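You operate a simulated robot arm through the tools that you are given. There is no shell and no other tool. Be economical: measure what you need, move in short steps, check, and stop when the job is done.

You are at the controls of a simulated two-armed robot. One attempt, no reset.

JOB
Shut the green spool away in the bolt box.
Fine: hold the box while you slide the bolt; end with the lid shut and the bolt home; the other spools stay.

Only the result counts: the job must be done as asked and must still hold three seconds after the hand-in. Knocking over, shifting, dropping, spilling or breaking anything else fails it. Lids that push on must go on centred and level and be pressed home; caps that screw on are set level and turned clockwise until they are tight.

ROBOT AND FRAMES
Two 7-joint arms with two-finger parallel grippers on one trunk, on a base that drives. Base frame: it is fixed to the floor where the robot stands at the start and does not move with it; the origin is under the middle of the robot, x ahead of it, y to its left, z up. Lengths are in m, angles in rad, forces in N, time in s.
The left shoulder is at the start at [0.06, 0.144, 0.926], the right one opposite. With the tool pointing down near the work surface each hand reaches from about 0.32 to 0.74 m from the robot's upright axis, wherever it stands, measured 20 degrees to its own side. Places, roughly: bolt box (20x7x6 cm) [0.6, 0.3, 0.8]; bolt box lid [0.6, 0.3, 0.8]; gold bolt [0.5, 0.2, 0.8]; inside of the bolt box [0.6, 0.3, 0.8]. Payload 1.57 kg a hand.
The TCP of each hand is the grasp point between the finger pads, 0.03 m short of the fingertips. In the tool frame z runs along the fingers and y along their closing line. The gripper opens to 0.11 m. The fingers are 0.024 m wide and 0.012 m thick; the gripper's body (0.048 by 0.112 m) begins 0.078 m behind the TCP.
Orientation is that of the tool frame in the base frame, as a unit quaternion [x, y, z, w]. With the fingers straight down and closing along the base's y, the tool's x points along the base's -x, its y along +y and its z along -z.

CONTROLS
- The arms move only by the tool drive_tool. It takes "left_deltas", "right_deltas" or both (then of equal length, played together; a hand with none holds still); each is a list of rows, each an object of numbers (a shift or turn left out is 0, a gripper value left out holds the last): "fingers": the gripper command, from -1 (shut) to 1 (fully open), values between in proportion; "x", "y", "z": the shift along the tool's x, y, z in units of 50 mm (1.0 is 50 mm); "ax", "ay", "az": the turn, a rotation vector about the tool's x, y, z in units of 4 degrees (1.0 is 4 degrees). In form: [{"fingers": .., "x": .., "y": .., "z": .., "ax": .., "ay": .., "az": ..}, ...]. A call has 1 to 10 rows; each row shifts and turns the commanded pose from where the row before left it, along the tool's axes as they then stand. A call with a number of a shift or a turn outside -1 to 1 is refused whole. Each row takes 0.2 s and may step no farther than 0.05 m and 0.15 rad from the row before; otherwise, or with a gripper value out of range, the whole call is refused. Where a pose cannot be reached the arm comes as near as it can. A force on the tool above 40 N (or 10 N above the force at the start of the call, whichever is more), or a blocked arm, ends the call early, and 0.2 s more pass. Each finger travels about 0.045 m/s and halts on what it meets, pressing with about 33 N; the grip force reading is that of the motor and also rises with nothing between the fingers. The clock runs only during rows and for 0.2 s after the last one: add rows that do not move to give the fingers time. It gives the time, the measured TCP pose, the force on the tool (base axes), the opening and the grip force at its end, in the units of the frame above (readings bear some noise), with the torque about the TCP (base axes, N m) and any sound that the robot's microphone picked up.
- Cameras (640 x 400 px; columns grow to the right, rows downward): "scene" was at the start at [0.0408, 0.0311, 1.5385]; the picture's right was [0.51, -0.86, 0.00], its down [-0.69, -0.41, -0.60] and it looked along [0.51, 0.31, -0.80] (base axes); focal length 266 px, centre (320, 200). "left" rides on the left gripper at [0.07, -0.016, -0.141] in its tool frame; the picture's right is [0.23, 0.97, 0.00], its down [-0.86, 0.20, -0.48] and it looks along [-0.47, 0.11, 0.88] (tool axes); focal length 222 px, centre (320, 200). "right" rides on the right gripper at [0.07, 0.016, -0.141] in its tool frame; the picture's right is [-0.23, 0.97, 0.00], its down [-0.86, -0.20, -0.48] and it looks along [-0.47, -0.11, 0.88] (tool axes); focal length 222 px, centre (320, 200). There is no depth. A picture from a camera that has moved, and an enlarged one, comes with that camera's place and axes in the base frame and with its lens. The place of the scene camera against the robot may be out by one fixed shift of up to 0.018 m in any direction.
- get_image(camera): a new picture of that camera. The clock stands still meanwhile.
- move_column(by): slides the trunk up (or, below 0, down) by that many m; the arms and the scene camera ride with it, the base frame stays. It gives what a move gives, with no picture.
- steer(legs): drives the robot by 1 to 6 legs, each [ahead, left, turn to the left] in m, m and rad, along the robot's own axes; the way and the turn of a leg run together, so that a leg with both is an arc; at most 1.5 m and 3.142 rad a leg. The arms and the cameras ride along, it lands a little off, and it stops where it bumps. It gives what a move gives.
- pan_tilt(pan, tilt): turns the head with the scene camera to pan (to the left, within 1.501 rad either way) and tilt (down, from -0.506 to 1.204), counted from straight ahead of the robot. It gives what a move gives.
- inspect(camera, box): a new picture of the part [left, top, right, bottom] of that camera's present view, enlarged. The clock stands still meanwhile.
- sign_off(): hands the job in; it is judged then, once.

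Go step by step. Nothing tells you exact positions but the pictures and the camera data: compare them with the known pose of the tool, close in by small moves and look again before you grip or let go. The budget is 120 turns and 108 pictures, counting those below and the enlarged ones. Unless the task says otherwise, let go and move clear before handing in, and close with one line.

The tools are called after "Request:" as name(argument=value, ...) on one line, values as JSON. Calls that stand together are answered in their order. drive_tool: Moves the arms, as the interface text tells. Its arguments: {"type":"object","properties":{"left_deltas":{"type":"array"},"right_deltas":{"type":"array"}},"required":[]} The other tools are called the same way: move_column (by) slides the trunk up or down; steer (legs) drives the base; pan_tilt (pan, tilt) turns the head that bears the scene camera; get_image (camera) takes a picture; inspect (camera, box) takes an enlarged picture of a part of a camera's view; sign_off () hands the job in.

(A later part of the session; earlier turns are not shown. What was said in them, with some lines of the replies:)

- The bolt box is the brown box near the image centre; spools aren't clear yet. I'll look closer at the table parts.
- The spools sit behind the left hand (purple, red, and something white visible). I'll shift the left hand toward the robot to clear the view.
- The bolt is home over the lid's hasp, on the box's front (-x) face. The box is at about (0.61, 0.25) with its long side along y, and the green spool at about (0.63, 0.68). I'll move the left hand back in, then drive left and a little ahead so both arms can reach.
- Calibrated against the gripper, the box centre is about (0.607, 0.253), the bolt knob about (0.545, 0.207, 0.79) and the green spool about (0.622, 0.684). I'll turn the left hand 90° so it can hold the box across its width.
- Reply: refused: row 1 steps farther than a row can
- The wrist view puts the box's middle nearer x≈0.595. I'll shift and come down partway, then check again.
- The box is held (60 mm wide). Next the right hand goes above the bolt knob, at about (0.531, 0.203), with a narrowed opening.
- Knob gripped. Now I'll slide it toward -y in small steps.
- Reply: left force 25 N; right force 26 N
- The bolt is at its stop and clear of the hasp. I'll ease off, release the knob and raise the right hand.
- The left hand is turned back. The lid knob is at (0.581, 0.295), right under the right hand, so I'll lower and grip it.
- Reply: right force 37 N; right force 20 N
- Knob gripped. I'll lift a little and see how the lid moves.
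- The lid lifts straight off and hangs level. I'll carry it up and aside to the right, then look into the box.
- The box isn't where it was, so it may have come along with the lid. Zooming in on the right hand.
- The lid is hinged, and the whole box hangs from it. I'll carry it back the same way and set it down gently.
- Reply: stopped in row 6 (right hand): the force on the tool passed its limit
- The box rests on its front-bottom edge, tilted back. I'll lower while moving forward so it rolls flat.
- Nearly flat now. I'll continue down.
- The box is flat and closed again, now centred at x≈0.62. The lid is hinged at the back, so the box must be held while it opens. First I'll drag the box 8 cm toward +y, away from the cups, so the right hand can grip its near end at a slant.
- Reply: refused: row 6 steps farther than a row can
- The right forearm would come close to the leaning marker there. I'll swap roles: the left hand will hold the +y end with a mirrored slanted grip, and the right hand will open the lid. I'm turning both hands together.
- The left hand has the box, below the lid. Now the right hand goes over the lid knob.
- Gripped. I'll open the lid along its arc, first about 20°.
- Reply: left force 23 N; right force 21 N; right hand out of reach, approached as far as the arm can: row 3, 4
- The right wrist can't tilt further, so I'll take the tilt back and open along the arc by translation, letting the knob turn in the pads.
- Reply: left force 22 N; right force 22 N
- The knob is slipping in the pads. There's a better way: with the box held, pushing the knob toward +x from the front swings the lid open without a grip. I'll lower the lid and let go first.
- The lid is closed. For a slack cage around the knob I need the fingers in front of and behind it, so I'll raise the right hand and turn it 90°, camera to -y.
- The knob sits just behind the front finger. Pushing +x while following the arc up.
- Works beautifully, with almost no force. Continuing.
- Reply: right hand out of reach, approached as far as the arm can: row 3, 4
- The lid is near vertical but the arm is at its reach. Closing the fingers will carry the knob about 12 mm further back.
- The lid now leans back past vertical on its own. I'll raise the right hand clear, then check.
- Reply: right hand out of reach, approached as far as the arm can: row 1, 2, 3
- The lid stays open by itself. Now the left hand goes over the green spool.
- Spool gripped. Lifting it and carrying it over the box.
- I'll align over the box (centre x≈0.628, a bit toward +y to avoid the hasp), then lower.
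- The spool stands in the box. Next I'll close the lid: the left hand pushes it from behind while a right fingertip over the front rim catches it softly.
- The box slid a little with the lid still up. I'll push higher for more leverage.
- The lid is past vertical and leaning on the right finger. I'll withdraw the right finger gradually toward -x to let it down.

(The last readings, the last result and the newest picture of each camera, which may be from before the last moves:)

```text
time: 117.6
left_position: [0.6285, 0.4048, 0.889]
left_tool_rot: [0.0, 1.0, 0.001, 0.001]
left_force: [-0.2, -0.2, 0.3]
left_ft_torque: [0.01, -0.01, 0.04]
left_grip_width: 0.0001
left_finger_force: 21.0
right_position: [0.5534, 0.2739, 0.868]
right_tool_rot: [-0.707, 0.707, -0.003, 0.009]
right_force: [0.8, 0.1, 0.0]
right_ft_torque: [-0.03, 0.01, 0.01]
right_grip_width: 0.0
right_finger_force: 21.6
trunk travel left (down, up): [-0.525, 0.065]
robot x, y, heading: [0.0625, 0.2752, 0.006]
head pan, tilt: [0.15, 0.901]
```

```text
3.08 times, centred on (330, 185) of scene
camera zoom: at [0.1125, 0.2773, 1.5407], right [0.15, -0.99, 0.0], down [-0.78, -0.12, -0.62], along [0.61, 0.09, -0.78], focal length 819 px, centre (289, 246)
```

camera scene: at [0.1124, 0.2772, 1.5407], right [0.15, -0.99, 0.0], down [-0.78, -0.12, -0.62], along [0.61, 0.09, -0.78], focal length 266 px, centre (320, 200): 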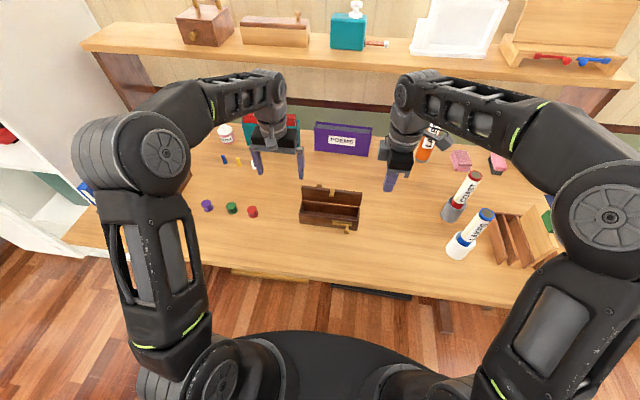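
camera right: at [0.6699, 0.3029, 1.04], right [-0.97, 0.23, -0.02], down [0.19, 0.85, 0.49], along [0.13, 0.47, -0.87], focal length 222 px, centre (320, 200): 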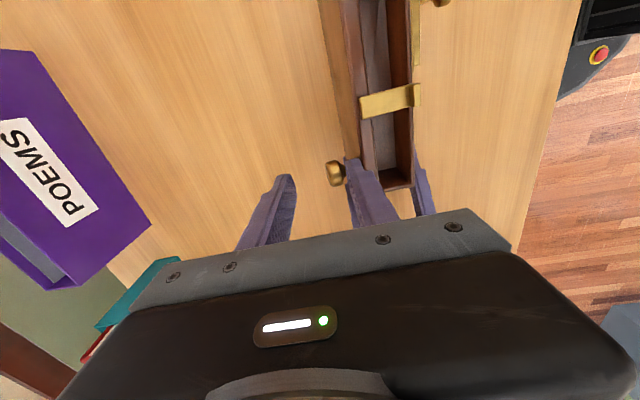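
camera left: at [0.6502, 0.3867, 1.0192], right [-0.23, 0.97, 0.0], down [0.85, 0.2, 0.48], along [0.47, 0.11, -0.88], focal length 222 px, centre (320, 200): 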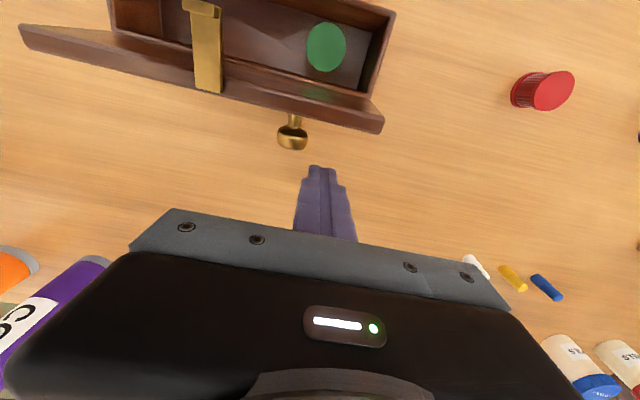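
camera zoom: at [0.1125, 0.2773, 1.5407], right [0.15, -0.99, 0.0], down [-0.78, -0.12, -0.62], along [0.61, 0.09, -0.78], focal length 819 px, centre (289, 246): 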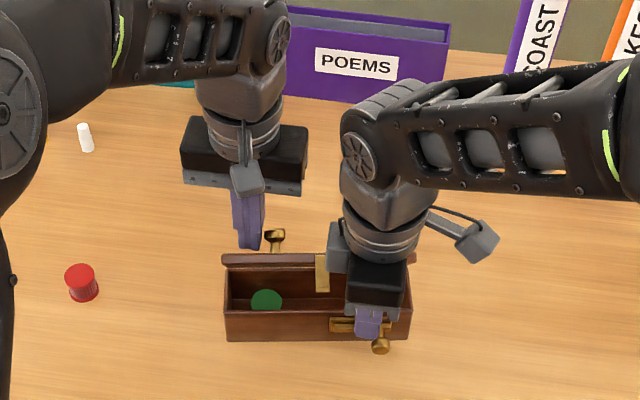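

Request:
drive_tool(left_deltas=[{"x": 0.12}, {"x": 0.12}, {"x": 0.12}, {"x": 0.12}, {"x": 0.12}, {}, {}])

Request:
inspect(camera="scene", box=[240, 120, 420, 250])

```text
time: 119.2
left_position: [0.597, 0.404, 0.8914]
left_tool_rot: [0.0, 1.0, 0.001, 0.0]
left_force: [0.9, 0.3, -1.0]
left_ft_torque: [-0.01, 0.0, 0.01]
left_grip_width: 0.0
left_finger_force: 21.2
right_position: [0.5535, 0.272, 0.8677]
right_tool_rot: [-0.707, 0.707, -0.005, 0.008]
right_force: [-0.6, -0.1, 0.1]
right_ft_torque: [-0.05, 0.02, 0.0]
right_grip_width: 0.0
right_finger_force: 21.7
trunk travel left (down, up): [-0.525, 0.065]
robot x, y, heading: [0.064, 0.275, -0.001]
head pan, tilt: [0.15, 0.901]
```

```text
3.08 times, centred on (330, 185) of scene
camera zoom: at [0.1124, 0.2772, 1.5407], right [0.15, -0.99, 0.0], down [-0.78, -0.12, -0.62], along [0.61, 0.09, -0.78], focal length 819 px, centre (289, 246)
```

zoom: 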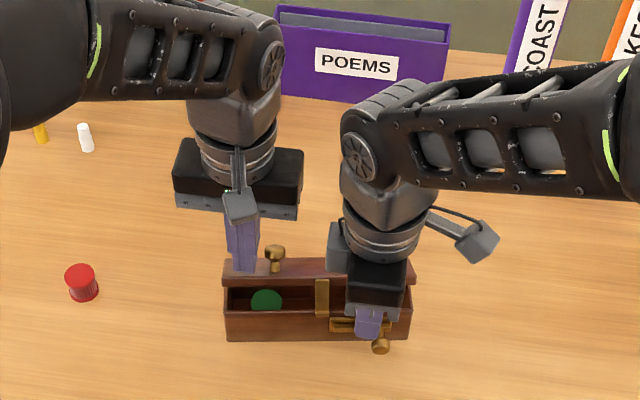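

The hinge has friction, so the lid stays where it's put. Now I'll press it down from above.

Request:
drive_tool(left_deltas=[{"x": -0.3}, {"z": 0.08}, {"z": 0.08}, {"z": 0.08}, {"z": 0.08}, {"z": 0.08}, {"z": 0.08}, {"z": 0.06}, {}])

Request:
inspect(camera="scene", box=[240, 120, 420, 250])

```text
time: 121.2
left_position: [0.6129, 0.403, 0.8629]
left_tool_rot: [0.0, 1.0, 0.0, 0.001]
left_force: [0.5, 0.2, 0.5]
left_ft_torque: [0.01, 0.0, 0.0]
left_grip_width: 0.0
left_finger_force: 21.7
right_position: [0.5536, 0.2719, 0.8684]
right_tool_rot: [0.707, -0.707, 0.005, -0.009]
right_force: [0.3, 0.4, -1.0]
right_ft_torque: [0.0, 0.02, -0.02]
right_grip_width: 0.0
right_finger_force: 20.9
trunk travel left (down, up): [-0.525, 0.065]
robot x, y, heading: [0.0599, 0.2712, 0.005]
head pan, tilt: [0.15, 0.901]
```

```text
3.08 times, centred on (330, 185) of scene
camera zoom: at [0.1124, 0.2773, 1.5407], right [0.15, -0.99, 0.0], down [-0.78, -0.12, -0.62], along [0.61, 0.09, -0.78], focal length 819 px, centre (289, 246)
```

zoom: 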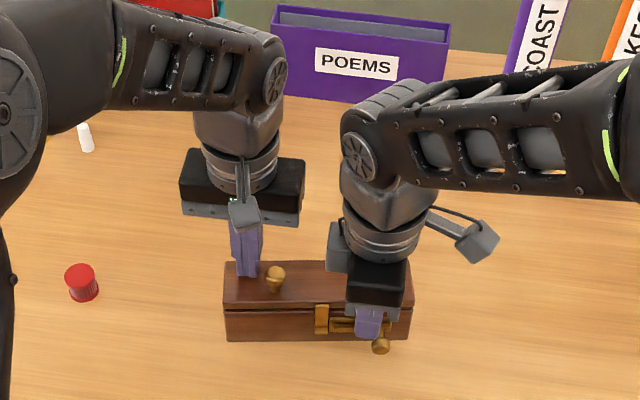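

Request:
drive_tool(left_deltas=[{"z": -0.3}, {"x": 0.34}, {"z": 0.2}, {"z": 0.15}, {"z": 0.06}, {}], right_deltas=[{"z": -1}, {"z": -1}, {"x": 1}, {}, {}, {}])

Request:
inspect(camera="scene", box=[290, 175, 380, 240])

```text
time: 122.6
left_position: [0.5952, 0.405, 0.8605]
left_tool_rot: [0.0, 1.0, 0.001, 0.003]
left_force: [0.1, 3.1, 26.6]
left_ft_torque: [0.09, -0.15, -0.07]
left_grip_width: 0.0001
left_finger_force: 21.0
right_position: [0.5503, 0.2228, 0.9684]
right_tool_rot: [0.707, -0.707, 0.004, -0.009]
right_force: [-1.0, 0.3, 0.3]
right_ft_torque: [0.03, 0.0, 0.01]
right_grip_width: 0.0
right_finger_force: 21.5
trunk travel left (down, up): [-0.525, 0.065]
robot x, y, heading: [0.0581, 0.2773, 0.004]
head pan, tilt: [0.15, 0.901]
```

```text
6.15 times, centred on (335, 208) of scene
camera zoom: at [0.1101, 0.277, 1.5412], right [0.15, -0.99, 0.0], down [-0.77, -0.12, -0.62], along [0.62, 0.09, -0.78], focal length 1637 px, centre (228, 154)
```

zoom: 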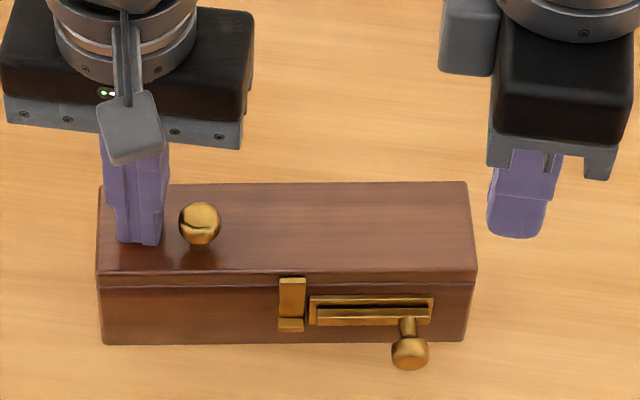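

The lid is shut. Now both hands rotate: the left to straddle the box's +y end, the right back to grip the bolt knob.

Request:
drive_tool(left_deltas=[{"z": -1}, {"z": -1}, {"az": 1}, {"az": 1}, {"az": 1}, {"az": 1}, {"az": 1}, {"az": 1}, {"az": 1}, {"az": 1}], right_deltas=[{}, {}, {"az": 1}, {"az": 1}, {"az": 1}, {"az": 1}, {"az": 1}, {"az": 1}, {"az": 1}, {"az": 1}])

Request:
drive_tool(left_deltas=[{"az": 1, "fingers": 1}, {"az": 1}, {"az": 1}, {"az": 1}, {"az": 1}, {"az": 1}, {"az": 1}, {"az": 1}, {"az": 1}, {"az": 1}], right_deltas=[{"az": 1, "fingers": -0.1}, {"az": 1}, {"az": 1}, {"az": 1}, {"az": 1}, {"az": 1}, {"az": 1}, {"az": 1}, {"az": 1}, {"az": 1}])

Request:
drive_tool(left_deltas=[{"az": 1}, {"az": 1}, {"az": 1}, {"az": 1}, {"az": 0.5}, {}], right_deltas=[{"az": 1}, {"az": 1}, {"az": 1}, {"az": 1}, {"az": 0.5}, {}])

Request:
inspect(camera="left", box=[200, 80, 440, 240])

```text
time: 124.8
left_position: [0.5949, 0.4044, 0.9578]
left_tool_rot: [0.277, 0.961, 0.0, 0.0]
left_force: [0.1, 0.1, -0.5]
left_ft_torque: [0.0, 0.01, 0.03]
left_grip_width: 0.0001
left_finger_force: 20.8
right_position: [0.5531, 0.2231, 0.9686]
right_tool_rot: [-0.484, 0.875, -0.002, 0.01]
right_force: [0.7, -0.5, -0.3]
right_ft_torque: [0.01, 0.02, -0.01]
right_grip_width: 0.0
right_finger_force: 21.2
trunk travel left (down, up): [-0.525, 0.065]
robot x, y, heading: [0.0612, 0.2725, 0.0]
head pan, tilt: [0.15, 0.901]
```

```text
time: 127.0
left_position: [0.5947, 0.4046, 0.9576]
left_tool_rot: [0.588, 0.809, 0.0, 0.0]
left_force: [-0.7, 1.1, -0.2]
left_ft_torque: [-0.01, -0.02, -0.03]
left_grip_width: 0.11
left_finger_force: 0.0
right_position: [0.5527, 0.2222, 0.9689]
right_tool_rot: [-0.157, 0.988, 0.002, 0.01]
right_force: [-0.4, -0.3, -0.4]
right_ft_torque: [-0.01, -0.05, 0.02]
right_grip_width: 0.0496
right_finger_force: 0.1
trunk travel left (down, up): [-0.525, 0.065]
robot x, y, heading: [0.0603, 0.2731, 0.006]
head pan, tilt: [0.15, 0.901]
```

```text
time: 128.4
left_position: [0.5943, 0.4049, 0.9579]
left_tool_rot: [0.708, 0.707, -0.001, 0.0]
left_force: [0.8, 0.5, 0.4]
left_ft_torque: [0.0, -0.02, -0.01]
left_grip_width: 0.1101
left_finger_force: 0.1
right_position: [0.5528, 0.2225, 0.9689]
right_tool_rot: [0.001, 1.0, 0.003, 0.01]
right_force: [0.1, -0.5, 0.6]
right_ft_torque: [-0.01, -0.02, 0.02]
right_grip_width: 0.0495
right_finger_force: 0.0
trunk travel left (down, up): [-0.525, 0.065]
robot x, y, heading: [0.0575, 0.2732, -0.002]
head pan, tilt: [0.15, 0.901]
```

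```text
2.50 times, centred on (320, 160) of left
camera zoom: at [0.5801, 0.4751, 1.1003], right [0.97, 0.23, 0.0], down [0.2, -0.86, 0.48], along [0.11, -0.47, -0.88], focal length 555 px, centre (320, 300)
```

zoom: 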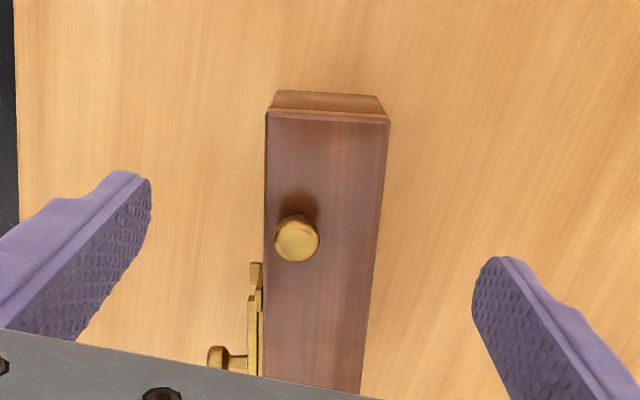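

The box has turned about 9° counter-clockwise, so I'll yaw both hands to match. The left grips the box while the right hovers over the bolt knob, about (0.564, 0.254).

Request:
drive_tool(left_deltas=[{"az": -1}, {"az": -1}, {"az": -0.2, "y": 0.07}, {"z": 1}, {"z": 1}, {"z": 0.8}, {"z": 0.35}, {}], right_deltas=[{"x": -0.22, "y": 0.63}, {"az": -1}, {"az": -1}, {"az": -0.2}, {"z": 0.8}, {"z": 0.8}, {}, {}])

Request:
inspect(camera="left", box=[160, 80, 480, 280])

Request:
inspect(camera="right", box=[230, 120, 470, 270])

```text
time: 130.2
left_position: [0.5981, 0.4056, 0.8015]
left_tool_rot: [0.651, 0.759, 0.0, -0.001]
left_force: [-0.5, -0.3, 0.1]
left_ft_torque: [-0.03, 0.02, 0.0]
left_grip_width: 0.1098
left_finger_force: 0.1
right_position: [0.5623, 0.255, 0.891]
right_tool_rot: [-0.077, 0.997, 0.004, 0.009]
right_force: [0.9, 0.3, 0.1]
right_ft_torque: [-0.02, -0.02, 0.03]
right_grip_width: 0.0494
right_finger_force: 0.1
trunk travel left (down, up): [-0.525, 0.065]
robot x, y, heading: [0.0597, 0.274, 0.003]
head pan, tilt: [0.15, 0.901]
```

```text
2.00 times, centred on (320, 180) of left
camera zoom: at [0.5734, 0.4721, 0.9434], right [0.93, 0.37, 0.0], down [0.33, -0.81, 0.48], along [0.18, -0.44, -0.88], focal length 444 px, centre (320, 240)
```

zoom: 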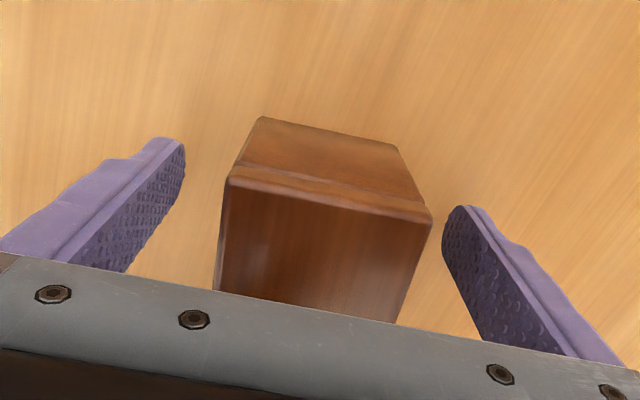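

```text
2.67 times, centred on (350, 195) of right
camera zoom: at [0.4887, 0.2589, 1.0297], right [0.07, 1.0, 0.01], down [0.87, -0.07, 0.49], along [0.49, -0.03, -0.87], focal length 592 px, centre (240, 213)
```

zoom: 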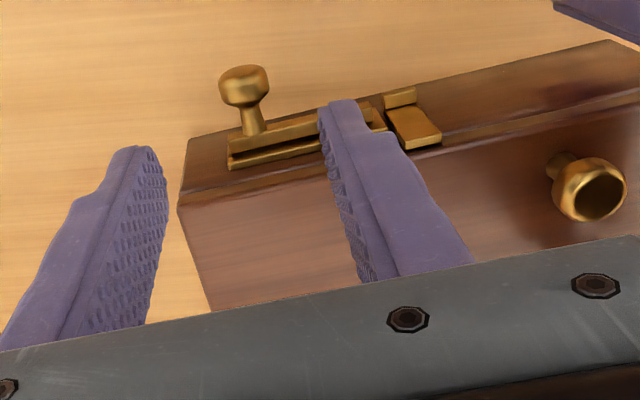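

Request:
drive_tool(left_deltas=[{"fingers": -1}, {}, {}, {}, {}, {}, {}], right_deltas=[{}, {}, {}, {}, {"x": 0.03, "y": 0.04, "z": 0.8}, {"z": 0.9}, {"z": 0.06}])

Request:
inspect(camera="right", box=[230, 120, 470, 270])

```text
time: 131.8
left_position: [0.5985, 0.4043, 0.8005]
left_tool_rot: [0.651, 0.759, 0.0, 0.0]
left_force: [0.0, 0.3, -0.2]
left_ft_torque: [0.16, 0.08, 0.07]
left_grip_width: 0.0597
left_finger_force: 33.3
right_position: [0.5636, 0.2582, 0.8022]
right_tool_rot: [-0.077, 0.997, 0.004, 0.009]
right_force: [0.0, -0.1, 0.4]
right_ft_torque: [0.0, 0.02, 0.02]
right_grip_width: 0.0495
right_finger_force: 0.0
trunk travel left (down, up): [-0.525, 0.065]
robot x, y, heading: [0.0584, 0.2751, -0.005]
head pan, tilt: [0.15, 0.901]
```

```text
2.67 times, centred on (350, 195) of right
camera zoom: at [0.4895, 0.2627, 0.9416], right [0.07, 1.0, 0.01], down [0.87, -0.07, 0.49], along [0.49, -0.03, -0.87], focal length 592 px, centre (240, 213)
```

zoom: 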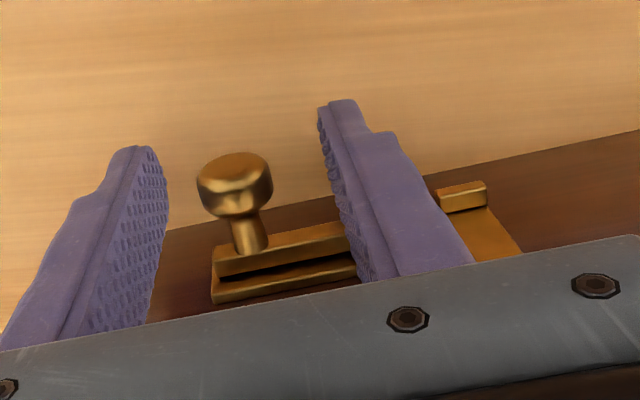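

Request:
drive_tool(right_deltas=[{"y": -0.05}, {"fingers": -1}, {}, {}, {}, {"y": 0.14}, {"y": 0.14}, {"y": 0.14}, {"y": 0.12}, {}])

Request:
inspect(camera="right", box=[230, 120, 470, 270])

```text
time: 134.0
left_position: [0.5981, 0.4066, 0.8026]
left_tool_rot: [0.65, 0.76, 0.001, 0.0]
left_force: [10.2, 14.3, -8.2]
left_ft_torque: [-0.2, -1.03, 0.55]
left_grip_width: 0.0598
left_finger_force: 32.9
right_position: [0.5608, 0.2786, 0.8018]
right_tool_rot: [-0.076, 0.997, 0.002, 0.011]
right_force: [-7.0, -23.1, 27.9]
right_ft_torque: [-0.13, -0.13, -0.02]
right_grip_width: 0.0179
right_finger_force: 32.5
trunk travel left (down, up): [-0.525, 0.065]
robot x, y, heading: [0.0589, 0.2701, -0.003]
head pan, tilt: [0.15, 0.901]
```

```text
2.67 times, centred on (350, 195) of right
camera zoom: at [0.4865, 0.2844, 0.941], right [0.08, 1.0, 0.01], down [0.87, -0.07, 0.5], along [0.49, -0.03, -0.87], focal length 592 px, centre (240, 213)
```

zoom: 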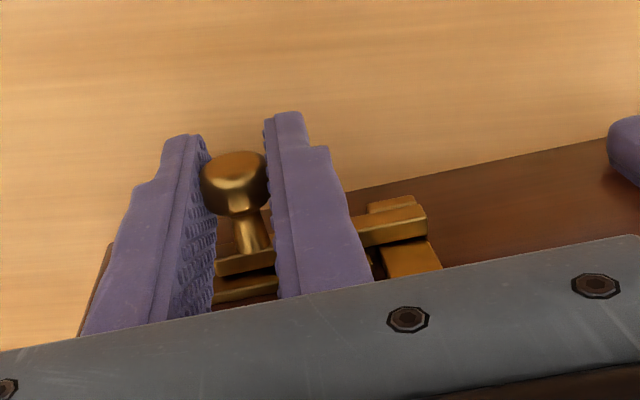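

Request:
drive_tool(right_deltas=[{"z": -0.04}, {"y": 0.05}, {"y": 0.04}, {}])

Request:
inspect(camera="right", box=[230, 120, 470, 270])

```text
time: 135.0
left_position: [0.5982, 0.4079, 0.8015]
left_tool_rot: [0.65, 0.76, 0.001, -0.002]
left_force: [4.7, 29.4, 4.6]
left_ft_torque: [-0.35, 0.11, -0.28]
left_grip_width: 0.0596
left_finger_force: 32.7
right_position: [0.5588, 0.2833, 0.8017]
right_tool_rot: [-0.075, 0.997, -0.001, 0.007]
right_force: [-4.6, -30.2, -0.1]
right_ft_torque: [-0.05, 0.1, 0.01]
right_grip_width: 0.0179
right_finger_force: 32.3
trunk travel left (down, up): [-0.525, 0.065]
robot x, y, heading: [0.06, 0.2698, -0.002]
head pan, tilt: [0.15, 0.901]
```

```text
2.67 times, centred on (350, 195) of right
camera zoom: at [0.4859, 0.2885, 0.9413], right [0.08, 1.0, 0.0], down [0.87, -0.07, 0.49], along [0.49, -0.04, -0.87], focal length 592 px, centre (240, 213)
```

zoom: 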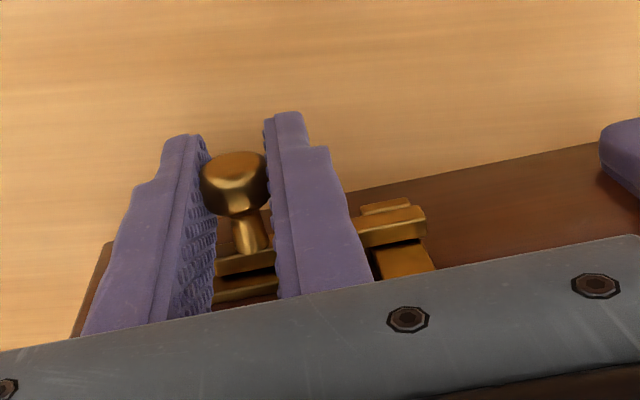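

The bolt is at its stop, about 26 mm in. I'll ease off, release with both hands and move clear.

Request:
drive_tool(right_deltas=[{"y": -0.07}, {"fingers": -0.1}, {}, {}, {"z": -0.6}, {"z": -1}, {"z": -1}, {"z": -1}, {}, {}], left_deltas=[{}, {}, {}, {}, {}, {}, {"fingers": 1}, {}, {}, {}])

Request:
drive_tool(left_deltas=[{"z": -0.6}, {"z": -1}, {"z": -1}, {"z": -1}, {"x": 0.8}, {"x": 0.8}, {}], right_deltas=[{"y": -0.8}, {"y": -0.8}, {"y": -0.6}, {}, {}, {}, {}])

Request:
inspect(camera="scene", box=[290, 170, 386, 240])

Request:
get_image(camera="scene")

```text
time: 137.2
left_position: [0.5984, 0.4053, 0.8007]
left_tool_rot: [0.651, 0.759, 0.0, 0.0]
left_force: [0.2, 0.0, 0.5]
left_ft_torque: [0.0, 0.01, -0.02]
left_grip_width: 0.1098
left_finger_force: 0.0
right_position: [0.5578, 0.2793, 0.984]
right_tool_rot: [-0.077, 0.997, 0.004, 0.01]
right_force: [-0.3, -0.4, -0.1]
right_ft_torque: [-0.03, -0.03, 0.0]
right_grip_width: 0.0496
right_finger_force: 0.2
trunk travel left (down, up): [-0.525, 0.065]
robot x, y, heading: [0.0613, 0.2706, -0.002]
head pan, tilt: [0.15, 0.901]
```

```text
time: 138.8
left_position: [0.5872, 0.4855, 0.9784]
left_tool_rot: [0.651, 0.759, -0.001, -0.001]
left_force: [-0.2, -0.3, 0.1]
left_ft_torque: [0.04, 0.03, -0.02]
left_grip_width: 0.11
left_finger_force: 0.1
right_position: [0.5743, 0.1715, 0.9793]
right_tool_rot: [-0.077, 0.997, 0.003, 0.01]
right_force: [0.4, 0.0, -1.0]
right_ft_torque: [-0.01, -0.04, 0.01]
right_grip_width: 0.0493
right_finger_force: 0.1
trunk travel left (down, up): [-0.525, 0.065]
robot x, y, heading: [0.0603, 0.2714, 0.002]
head pan, tilt: [0.15, 0.901]
```

```text
5.71 times, centred on (338, 205) of scene
camera zoom: at [0.1126, 0.2769, 1.5407], right [0.15, -0.99, 0.0], down [-0.78, -0.12, -0.62], along [0.61, 0.09, -0.78], focal length 1520 px, centre (217, 171)
```

zoom: 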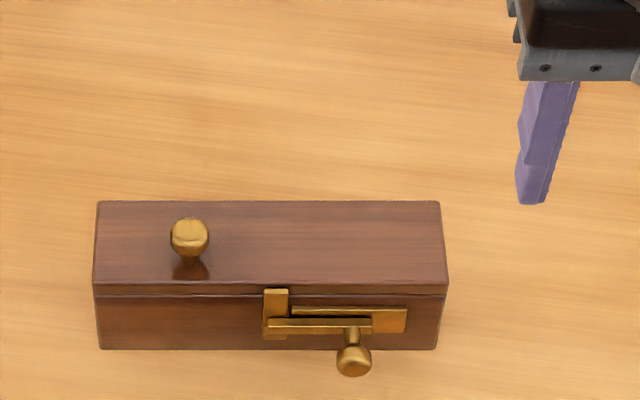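

```text
5 pictures are left
camera scene: at [0.1126, 0.2769, 1.5407], right [0.15, -0.99, 0.0], down [-0.78, -0.12, -0.62], along [0.61, 0.09, -0.78], focal length 266 px, centre (320, 200)
```

scene: 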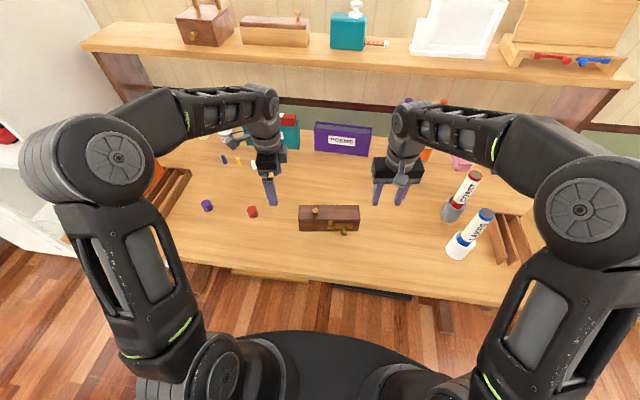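

Nearly there: easing back may have drawn the bolt a few millimetres off home. I'll hold the box again and push the knob home from its -y side with closed fingers, with no pull-back.

Request:
drive_tool(left_deltas=[{"x": -0.8}, {"x": -0.8}, {"z": 1}, {"z": 1}, {"z": 1}, {"z": 0.58}, {}, {"fingers": -1}, {}, {}], right_deltas=[{"y": 0.64, "fingers": -1}, {"y": 0.64}, {}, {}, {}, {"z": 0.9}, {"z": 0.9}, {"z": 0.9}, {"z": 0.84}, {}])

Request:
inspect(camera="right", box=[230, 120, 470, 270])

```text
time: 141.0
left_position: [0.6004, 0.4058, 0.8017]
left_tool_rot: [0.651, 0.759, 0.0, 0.0]
left_force: [-0.8, -0.9, 0.3]
left_ft_torque: [-0.14, -0.08, -0.06]
left_grip_width: 0.0599
left_finger_force: 12.5
right_position: [0.5686, 0.2375, 0.8068]
right_tool_rot: [-0.077, 0.997, 0.003, 0.009]
right_force: [0.4, -0.5, 0.7]
right_ft_torque: [0.02, -0.04, -0.01]
right_grip_width: 0.0
right_finger_force: 21.4
trunk travel left (down, up): [-0.525, 0.065]
robot x, y, heading: [0.0616, 0.2729, 0.004]
head pan, tilt: [0.15, 0.901]
```

```text
2.67 times, centred on (350, 195) of right
camera zoom: at [0.4939, 0.2412, 0.9465], right [0.08, 1.0, 0.01], down [0.87, -0.07, 0.49], along [0.49, -0.03, -0.87], focal length 592 px, centre (240, 213)
```

zoom: 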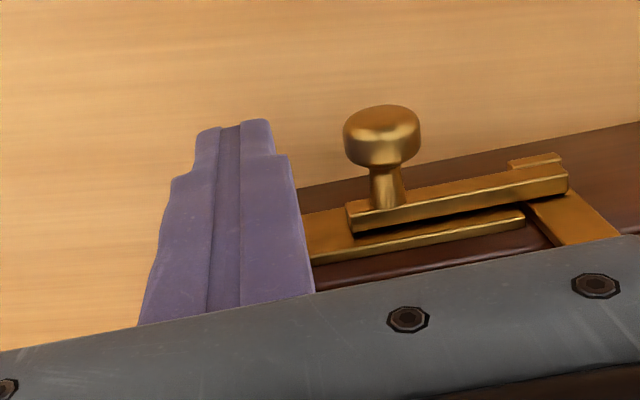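

Request:
drive_tool(right_deltas=[{"x": 0.14, "y": 0.1}, {"y": 0.2}, {"y": 0.12}, {"y": 0.08}, {"y": 0.06}, {"y": 0.06}, {}])

```text
time: 142.6
left_position: [0.6001, 0.408, 0.8014]
left_tool_rot: [0.65, 0.76, 0.001, -0.001]
left_force: [-1.7, 22.5, 2.0]
left_ft_torque: [-0.44, -0.1, -1.12]
left_grip_width: 0.0603
left_finger_force: 33.4
right_position: [0.5574, 0.2657, 0.8068]
right_tool_rot: [-0.076, 0.997, 0.002, 0.008]
right_force: [2.5, -23.6, 0.6]
right_ft_torque: [-0.19, -0.02, -0.09]
right_grip_width: 0.0001
right_finger_force: 20.7
trunk travel left (down, up): [-0.525, 0.065]
robot x, y, heading: [0.0593, 0.2754, 0.001]
head pan, tilt: [0.15, 0.901]
```

The bolt is firm against its stop. Retreating both hands without touching it.

Request:
drive_tool(right_deltas=[{"y": -0.3}, {"y": -0.4}, {"z": -1}, {"z": -1}, {"z": -1}, {"y": -1}, {"y": -0.6}, {}, {}, {}], left_deltas=[{}, {}, {"fingers": 1}, {}, {}, {}, {"z": -0.8}, {"z": -1}, {"z": -1}, {"z": -0.8}])

Request:
inspect(camera="scene", box=[290, 170, 386, 240])

```text
time: 144.8
left_position: [0.5948, 0.4036, 0.9811]
left_tool_rot: [0.652, 0.758, 0.0, -0.001]
left_force: [-0.1, -1.0, -0.9]
left_ft_torque: [0.03, 0.01, -0.03]
left_grip_width: 0.11
left_finger_force: 0.0
right_position: [0.5716, 0.1507, 0.9546]
right_tool_rot: [-0.077, 0.997, 0.003, 0.01]
right_force: [0.2, -0.4, 0.4]
right_ft_torque: [0.0, 0.03, -0.01]
right_grip_width: 0.0001
right_finger_force: 21.3
trunk travel left (down, up): [-0.525, 0.065]
robot x, y, heading: [0.0583, 0.274, 0.001]
head pan, tilt: [0.15, 0.901]
```

```text
5.71 times, centred on (338, 205) of scene
camera zoom: at [0.112, 0.2771, 1.5407], right [0.15, -0.99, 0.0], down [-0.77, -0.12, -0.62], along [0.61, 0.09, -0.78], focal length 1520 px, centre (217, 171)
```

zoom: 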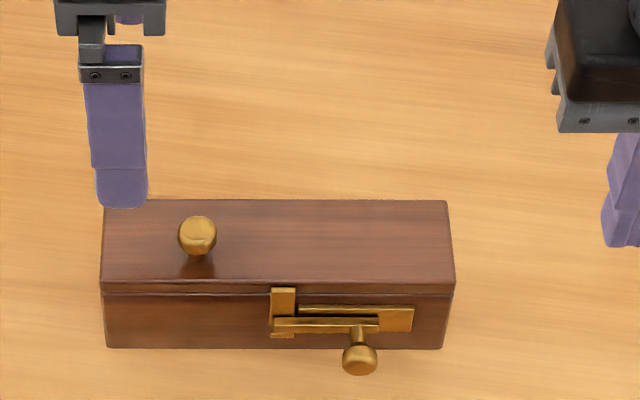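

The lid is shut and the bolt is at its stop across the hasp. The spool is inside, the other spools haven't moved and both hands are clear, so I'm handing in.

Request:
sign_off()

```text
The job is handed in.
```

The green spool is in the bolt box, the lid is shut and the bolt is home. The red and purple spools were left in place. The box itself ended up about 8 cm further along the table and turned about 9°. Before the spool went in, I also lifted the box off the table once by its lid and set it back down.
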